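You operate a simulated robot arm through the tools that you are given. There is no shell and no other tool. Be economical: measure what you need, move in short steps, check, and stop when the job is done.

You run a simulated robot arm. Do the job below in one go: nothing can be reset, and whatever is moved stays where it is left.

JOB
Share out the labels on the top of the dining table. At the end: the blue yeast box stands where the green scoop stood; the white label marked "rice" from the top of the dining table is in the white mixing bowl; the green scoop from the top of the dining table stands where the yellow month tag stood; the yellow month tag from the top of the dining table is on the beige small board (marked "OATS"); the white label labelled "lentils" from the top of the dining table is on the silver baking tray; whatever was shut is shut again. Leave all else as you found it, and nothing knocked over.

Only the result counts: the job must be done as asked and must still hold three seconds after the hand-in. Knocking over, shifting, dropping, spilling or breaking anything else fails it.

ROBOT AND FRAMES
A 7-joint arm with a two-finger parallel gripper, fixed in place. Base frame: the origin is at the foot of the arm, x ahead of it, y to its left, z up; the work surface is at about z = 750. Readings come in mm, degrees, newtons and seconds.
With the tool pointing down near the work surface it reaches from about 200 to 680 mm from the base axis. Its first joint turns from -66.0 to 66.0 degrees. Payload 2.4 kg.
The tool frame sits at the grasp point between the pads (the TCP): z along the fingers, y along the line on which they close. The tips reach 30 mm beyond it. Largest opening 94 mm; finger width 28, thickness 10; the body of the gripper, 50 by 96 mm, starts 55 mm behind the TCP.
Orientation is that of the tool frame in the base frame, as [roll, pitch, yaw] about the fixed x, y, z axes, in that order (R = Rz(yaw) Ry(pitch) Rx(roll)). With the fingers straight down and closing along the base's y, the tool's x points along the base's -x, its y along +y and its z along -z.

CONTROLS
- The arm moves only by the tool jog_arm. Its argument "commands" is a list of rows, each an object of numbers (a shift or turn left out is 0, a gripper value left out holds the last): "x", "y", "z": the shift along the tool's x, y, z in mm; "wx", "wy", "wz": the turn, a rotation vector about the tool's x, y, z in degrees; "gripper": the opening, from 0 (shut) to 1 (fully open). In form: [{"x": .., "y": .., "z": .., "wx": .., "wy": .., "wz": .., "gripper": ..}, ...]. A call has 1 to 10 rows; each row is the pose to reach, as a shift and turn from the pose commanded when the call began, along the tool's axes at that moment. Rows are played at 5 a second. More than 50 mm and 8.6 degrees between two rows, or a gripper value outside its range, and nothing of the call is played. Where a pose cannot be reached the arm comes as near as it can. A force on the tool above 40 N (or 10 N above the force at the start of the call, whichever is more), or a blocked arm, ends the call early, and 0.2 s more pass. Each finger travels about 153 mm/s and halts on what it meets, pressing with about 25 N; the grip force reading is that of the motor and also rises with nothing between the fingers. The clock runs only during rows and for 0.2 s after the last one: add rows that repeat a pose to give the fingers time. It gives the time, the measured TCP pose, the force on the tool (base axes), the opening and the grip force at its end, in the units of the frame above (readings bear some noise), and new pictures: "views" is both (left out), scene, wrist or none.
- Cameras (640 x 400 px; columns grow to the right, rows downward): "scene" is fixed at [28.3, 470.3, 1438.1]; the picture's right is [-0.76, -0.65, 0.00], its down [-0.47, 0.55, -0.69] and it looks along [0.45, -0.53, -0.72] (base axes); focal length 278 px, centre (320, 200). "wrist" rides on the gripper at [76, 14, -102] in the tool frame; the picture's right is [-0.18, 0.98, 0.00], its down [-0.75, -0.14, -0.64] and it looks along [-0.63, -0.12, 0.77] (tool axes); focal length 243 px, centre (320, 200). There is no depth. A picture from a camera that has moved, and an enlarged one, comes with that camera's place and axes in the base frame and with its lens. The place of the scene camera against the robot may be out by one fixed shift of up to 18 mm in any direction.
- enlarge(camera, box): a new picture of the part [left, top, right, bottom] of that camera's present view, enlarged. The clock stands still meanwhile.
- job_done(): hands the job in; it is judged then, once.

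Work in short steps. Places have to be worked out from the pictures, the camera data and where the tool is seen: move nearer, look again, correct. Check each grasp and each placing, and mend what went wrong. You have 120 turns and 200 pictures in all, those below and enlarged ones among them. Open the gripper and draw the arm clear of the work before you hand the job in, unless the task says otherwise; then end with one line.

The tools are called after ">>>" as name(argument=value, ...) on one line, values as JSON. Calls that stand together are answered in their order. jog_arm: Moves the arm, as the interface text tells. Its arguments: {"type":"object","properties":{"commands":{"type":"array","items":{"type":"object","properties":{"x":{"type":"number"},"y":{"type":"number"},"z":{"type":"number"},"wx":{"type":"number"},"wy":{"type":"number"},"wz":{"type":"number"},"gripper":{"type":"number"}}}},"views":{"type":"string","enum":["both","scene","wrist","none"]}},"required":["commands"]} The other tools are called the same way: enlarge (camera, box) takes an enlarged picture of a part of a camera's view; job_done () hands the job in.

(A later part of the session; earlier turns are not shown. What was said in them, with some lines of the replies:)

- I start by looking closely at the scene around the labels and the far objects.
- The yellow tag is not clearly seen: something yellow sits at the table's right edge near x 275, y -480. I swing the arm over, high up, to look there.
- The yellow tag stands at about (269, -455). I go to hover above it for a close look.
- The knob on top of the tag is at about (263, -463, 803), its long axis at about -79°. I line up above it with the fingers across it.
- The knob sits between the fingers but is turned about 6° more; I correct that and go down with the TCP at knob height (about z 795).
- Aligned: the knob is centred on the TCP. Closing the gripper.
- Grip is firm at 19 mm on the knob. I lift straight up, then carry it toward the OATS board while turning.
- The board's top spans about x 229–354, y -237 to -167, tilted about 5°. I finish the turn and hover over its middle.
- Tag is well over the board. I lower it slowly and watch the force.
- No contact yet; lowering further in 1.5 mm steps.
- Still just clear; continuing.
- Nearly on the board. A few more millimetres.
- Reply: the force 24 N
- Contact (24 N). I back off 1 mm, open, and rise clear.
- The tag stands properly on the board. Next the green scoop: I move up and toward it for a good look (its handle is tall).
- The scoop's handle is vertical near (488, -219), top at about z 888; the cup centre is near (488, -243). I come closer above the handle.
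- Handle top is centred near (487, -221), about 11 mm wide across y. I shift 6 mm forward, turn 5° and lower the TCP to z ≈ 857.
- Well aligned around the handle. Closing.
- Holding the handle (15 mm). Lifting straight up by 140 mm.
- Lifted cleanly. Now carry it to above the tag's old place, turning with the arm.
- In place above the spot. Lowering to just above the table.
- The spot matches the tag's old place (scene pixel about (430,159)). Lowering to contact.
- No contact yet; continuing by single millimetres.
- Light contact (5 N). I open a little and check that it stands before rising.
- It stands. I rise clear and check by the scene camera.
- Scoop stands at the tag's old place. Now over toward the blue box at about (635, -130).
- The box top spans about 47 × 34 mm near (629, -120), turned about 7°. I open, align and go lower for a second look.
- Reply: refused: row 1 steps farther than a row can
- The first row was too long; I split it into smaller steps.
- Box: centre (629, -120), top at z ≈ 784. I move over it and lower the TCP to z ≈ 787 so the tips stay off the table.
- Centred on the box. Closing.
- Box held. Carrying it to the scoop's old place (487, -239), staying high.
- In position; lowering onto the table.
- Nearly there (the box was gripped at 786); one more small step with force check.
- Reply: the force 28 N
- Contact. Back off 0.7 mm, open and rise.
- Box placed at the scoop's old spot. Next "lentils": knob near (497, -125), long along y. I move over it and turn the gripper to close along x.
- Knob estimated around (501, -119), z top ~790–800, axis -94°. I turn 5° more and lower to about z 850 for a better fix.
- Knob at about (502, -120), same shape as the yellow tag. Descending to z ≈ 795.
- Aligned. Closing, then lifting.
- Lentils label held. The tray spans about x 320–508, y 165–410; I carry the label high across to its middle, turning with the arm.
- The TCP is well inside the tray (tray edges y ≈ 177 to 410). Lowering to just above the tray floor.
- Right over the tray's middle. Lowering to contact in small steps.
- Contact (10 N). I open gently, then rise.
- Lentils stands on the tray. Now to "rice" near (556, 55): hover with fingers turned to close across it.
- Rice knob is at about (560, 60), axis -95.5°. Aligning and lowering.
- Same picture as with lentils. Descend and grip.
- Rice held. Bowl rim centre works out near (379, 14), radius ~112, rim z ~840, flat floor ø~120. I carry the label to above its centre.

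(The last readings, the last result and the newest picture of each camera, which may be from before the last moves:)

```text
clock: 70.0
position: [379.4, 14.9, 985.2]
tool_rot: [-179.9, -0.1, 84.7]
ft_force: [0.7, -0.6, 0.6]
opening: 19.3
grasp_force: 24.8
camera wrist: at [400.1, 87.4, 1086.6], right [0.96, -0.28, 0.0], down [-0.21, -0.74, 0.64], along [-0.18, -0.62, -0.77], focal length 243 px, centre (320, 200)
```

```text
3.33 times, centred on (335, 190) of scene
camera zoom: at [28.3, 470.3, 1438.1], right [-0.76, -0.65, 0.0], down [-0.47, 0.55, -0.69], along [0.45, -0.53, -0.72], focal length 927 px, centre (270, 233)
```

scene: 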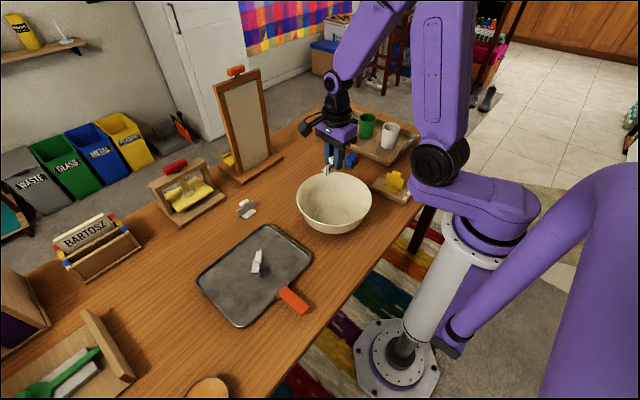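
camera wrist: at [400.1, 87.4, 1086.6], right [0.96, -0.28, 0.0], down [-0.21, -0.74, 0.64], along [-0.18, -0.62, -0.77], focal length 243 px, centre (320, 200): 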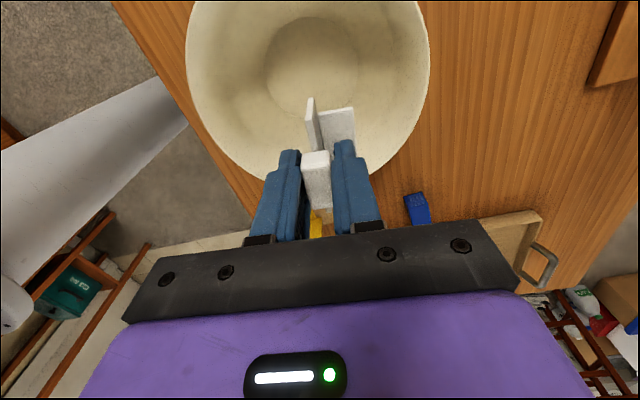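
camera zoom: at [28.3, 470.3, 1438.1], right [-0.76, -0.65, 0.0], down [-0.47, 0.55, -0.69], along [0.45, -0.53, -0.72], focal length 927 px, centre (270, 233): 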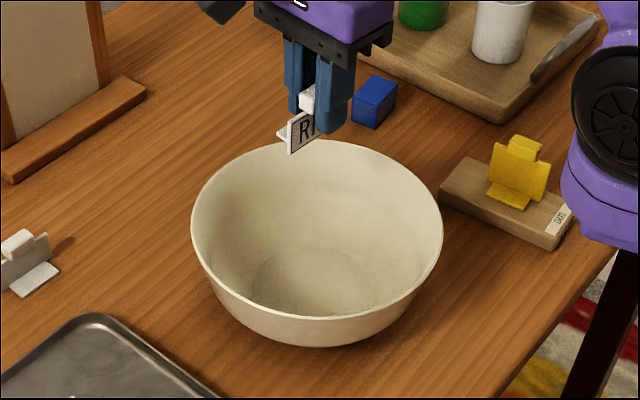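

The wrist view puts the bowl centre at about (371, 22). I shift accordingly (allowing for the foot's offset) and lower into the bowl.

>>> jog_arm(commands=[{"x": 3, "y": -15}, {"x": 3, "y": -15, "z": 45}, {"x": 3, "y": -15, "z": 90}, {"x": 3, "y": -15, "z": 130}, {"x": 3, "y": -15, "z": 160}, {"x": 3, "y": -15, "z": 170}, {"x": 3, "y": -15, "z": 170}], views="both")

>>> enlarge(camera="scene", box=[270, 130, 400, 250])

```text
clock: 71.6
position: [364.1, 20.7, 815.2]
tool_rot: [180.0, 0.1, 84.5]
ft_force: [-0.1, 0.3, -0.3]
opening: 19.2
grasp_force: 24.6
camera wrist: at [385.6, 93.8, 918.0], right [0.96, -0.28, 0.0], down [-0.21, -0.74, 0.64], along [-0.18, -0.62, -0.77], focal length 243 px, centre (320, 200)
```

scene: 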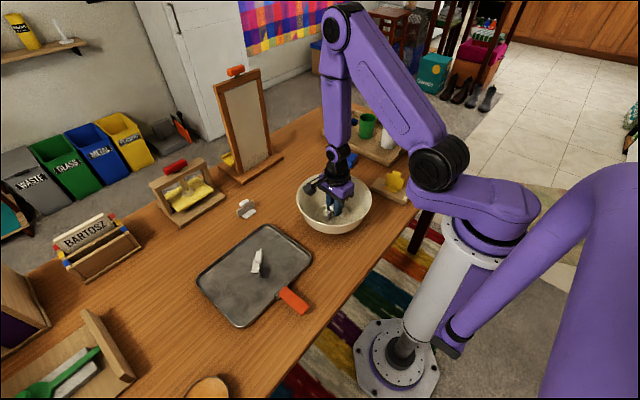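
wrist: 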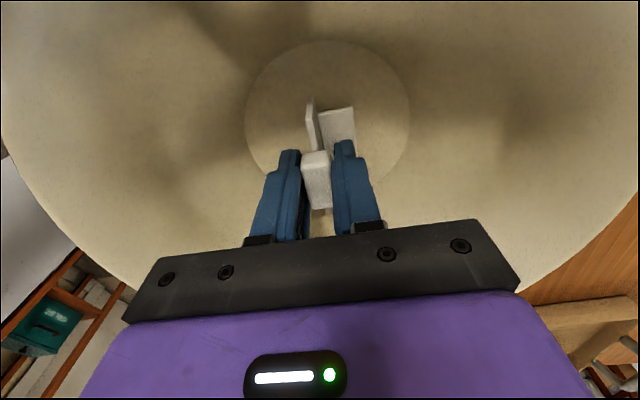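

```text
3.33 times, centred on (335, 190) of scene
camera zoom: at [28.3, 470.3, 1438.1], right [-0.76, -0.65, 0.0], down [-0.47, 0.55, -0.69], along [0.45, -0.53, -0.72], focal length 927 px, centre (270, 233)
```

zoom: 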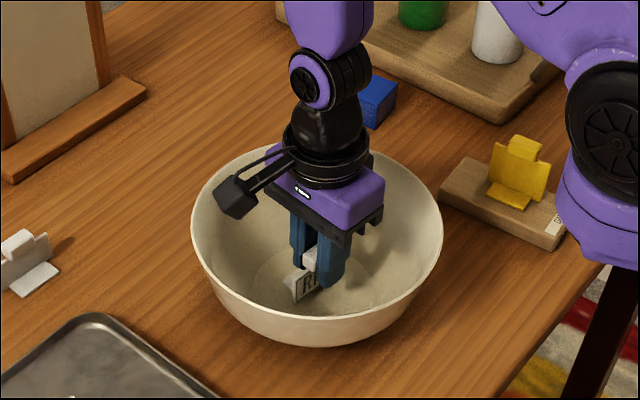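

Centred over the bowl floor. Lowering slowly to contact.

>>> jog_arm(commands=[{"z": 1.5}, {"z": 3}, {"z": 4}, {"z": 4}], views="none")

>>> jog_arm(commands=[{"z": 1}, {"z": 2}, {"z": 2}], views="none")

>>> jog_arm(commands=[{"z": 0.7}, {"z": 1.3}, {"z": 1.3}], views="none")

```text
clock: 72.6
position: [364.0, 19.1, 810.5]
tool_rot: [179.9, 0.0, 84.6]
ft_force: [0.1, 0.2, 0.3]
opening: 19.1
grasp_force: 25.1
```

```text
clock: 73.4
position: [363.4, 20.1, 808.8]
tool_rot: [179.9, 0.0, 84.5]
ft_force: [0.5, -1.0, -0.2]
opening: 19.4
grasp_force: 24.8
```

```text
clock: 74.2
position: [364.1, 19.2, 808.4]
tool_rot: [180.0, 0.0, 84.7]
ft_force: [-0.4, 0.1, -0.4]
opening: 18.9
grasp_force: 24.9
```

>>> jog_arm(commands=[{"z": 0.7}, {"z": 1.4}, {"z": 1.4}], views="none")

>>> jog_arm(commands=[{"z": 0.7}, {"z": 1.2}, {"z": 1.2}], views="none")

>>> enlarge(camera="scene", box=[310, 180, 360, 225])

```text
clock: 75.0
position: [363.6, 20.1, 808.3]
tool_rot: [-180.0, 0.0, 84.6]
ft_force: [0.3, 0.0, -0.2]
opening: 19.3
grasp_force: 25.6
```

```text
clock: 75.8
position: [363.6, 19.8, 805.5]
tool_rot: [180.0, 0.1, 84.6]
ft_force: [-0.4, -0.4, -0.7]
opening: 19.3
grasp_force: 24.6
```

```text
8.89 times, centred on (335, 202) of scene
camera zoom: at [28.3, 470.3, 1438.1], right [-0.76, -0.65, 0.0], down [-0.47, 0.55, -0.69], along [0.45, -0.53, -0.72], focal length 2472 px, centre (187, 178)
```

zoom: 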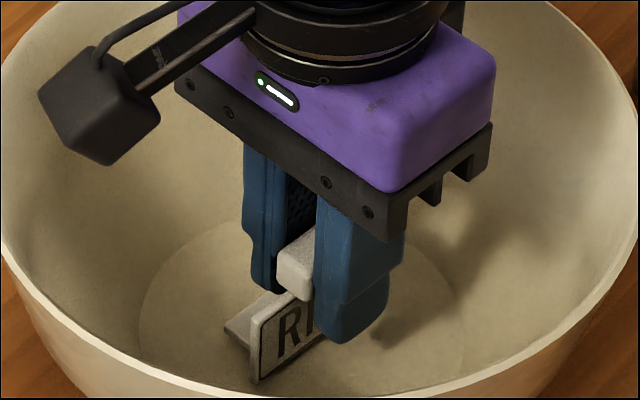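

Nearly on the floor; continuing.

>>> jog_arm(commands=[{"z": 0.6}, {"z": 1.2}, {"z": 1.2}], views="none")

>>> jog_arm(commands=[{"z": 0.6}, {"z": 1.2}, {"z": 1.2}], views="none")

```text
clock: 76.6
position: [364.0, 20.5, 804.3]
tool_rot: [-179.9, 0.0, 84.6]
ft_force: [0.0, -0.2, -0.5]
opening: 19.1
grasp_force: 25.1
```

```text
clock: 77.4
position: [364.5, 18.9, 803.8]
tool_rot: [180.0, 0.0, 84.6]
ft_force: [-0.8, 3.2, 20.3]
opening: 19.0
grasp_force: 24.8
```

Contact. Back off 0.5 mm, open moderately and rise straight up.

>>> jog_arm(commands=[{"z": -0.5}, {"z": -0.5, "gripper": 0.4}, {"z": -0.5, "gripper": 0.45}, {"z": -0.5, "gripper": 0.45}, {"z": -40}, {"z": -85}, {"z": -130}, {"z": -175}, {"z": -200}], views="both")

>>> enlarge(camera="scene", box=[180, 100, 470, 340])

```text
clock: 79.4
position: [365.0, 18.8, 1002.5]
tool_rot: [180.0, -0.1, 84.6]
ft_force: [0.2, -1.2, -0.2]
opening: 42.3
grasp_force: 0.1
camera wrist: at [385.6, 92.9, 1105.6], right [0.96, -0.28, 0.0], down [-0.21, -0.74, 0.64], along [-0.18, -0.62, -0.77], focal length 243 px, centre (320, 200)
```

scene: 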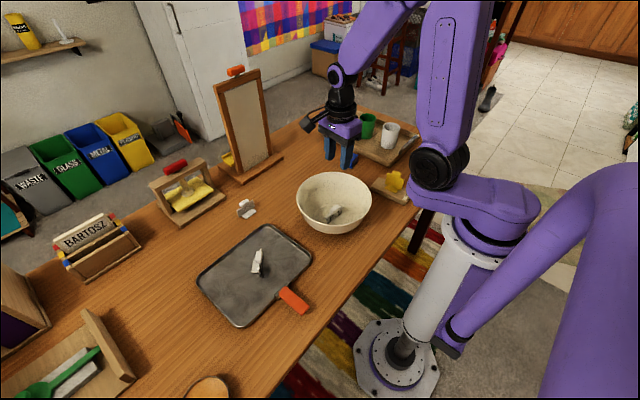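
wrist: 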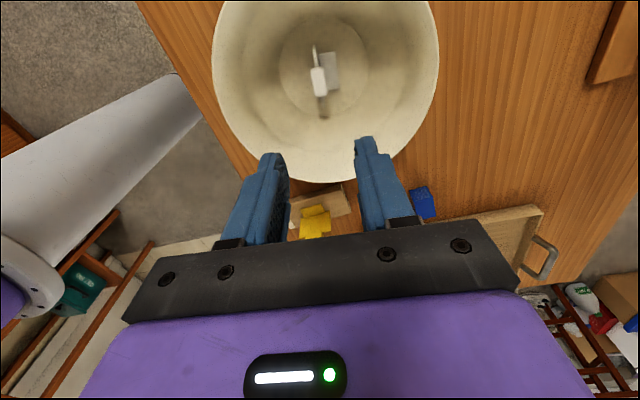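

```text
1.67 times, centred on (325, 220) of scene
camera zoom: at [28.3, 470.3, 1438.1], right [-0.76, -0.65, 0.0], down [-0.47, 0.55, -0.69], along [0.45, -0.53, -0.72], focal length 464 px, centre (312, 167)
```

zoom: 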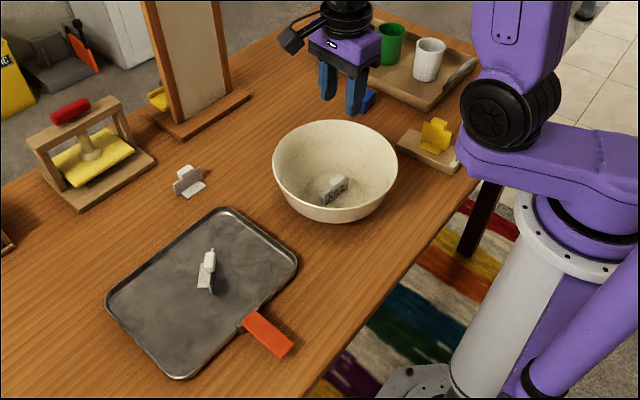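

Rice stands in the bowl. I move the arm aside (up and to the left) and do a last check of everything on the right side.

>>> jog_arm(commands=[{"x": 40}, {"x": 80}, {"x": 120}, {"x": 150}, {"x": 150}], views="scene")

>>> enlarge(camera="scene", box=[290, 100, 460, 220])

>>> enlarge(camera="scene", box=[320, 100, 380, 180])

```text
clock: 80.6
position: [375.3, 168.2, 1004.4]
tool_rot: [-180.0, 0.0, 84.6]
ft_force: [0.0, 1.0, 0.1]
opening: 42.2
grasp_force: 0.0
```

scene: 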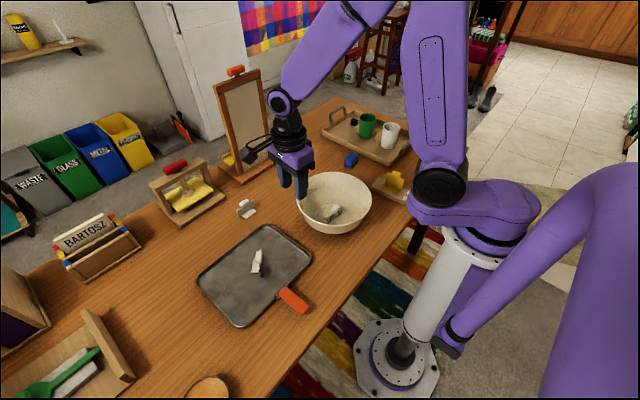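

```text
3.33 times, centred on (375, 160) of scene
camera zoom: at [28.3, 470.3, 1438.1], right [-0.76, -0.65, 0.0], down [-0.47, 0.55, -0.69], along [0.45, -0.53, -0.72], focal length 927 px, centre (137, 333)
```

zoom: 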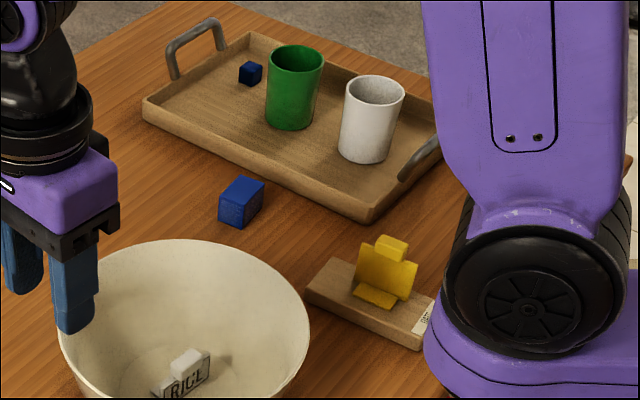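

```text
5.00 times, centred on (350, 140) of scene
camera zoom: at [28.3, 470.3, 1438.1], right [-0.76, -0.65, 0.0], down [-0.47, 0.55, -0.69], along [0.45, -0.53, -0.72], focal length 1390 px, centre (170, 500)
```

zoom: 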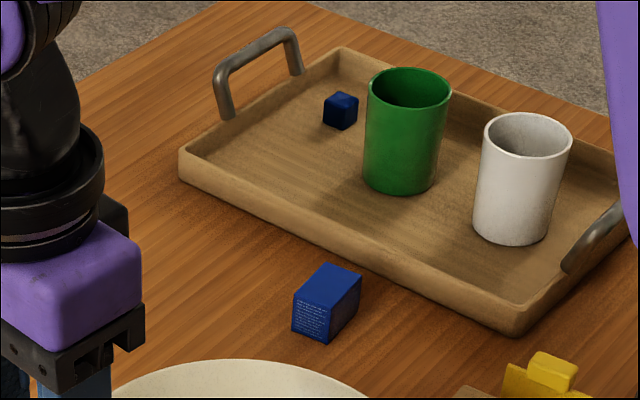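

All items are in place: the box is on the scoop's old spot, the tag is on OATS, rice is in the bowl and lentils is on the tray. The scoop was last seen standing at the tag's old spot and nothing has been near it since. The gripper is open and clear, so I hand in.

>>> job_done()

```text
The job is handed in.
```

The job is handed in: the yeast box, scoop, month tag, "rice" label and "lentils" label are all where you asked. I found nothing shut that had to be opened, and I saw nothing knocked over. The arm hid the scoop in the last picture, but it was standing when last seen and I moved nothing near it after that.
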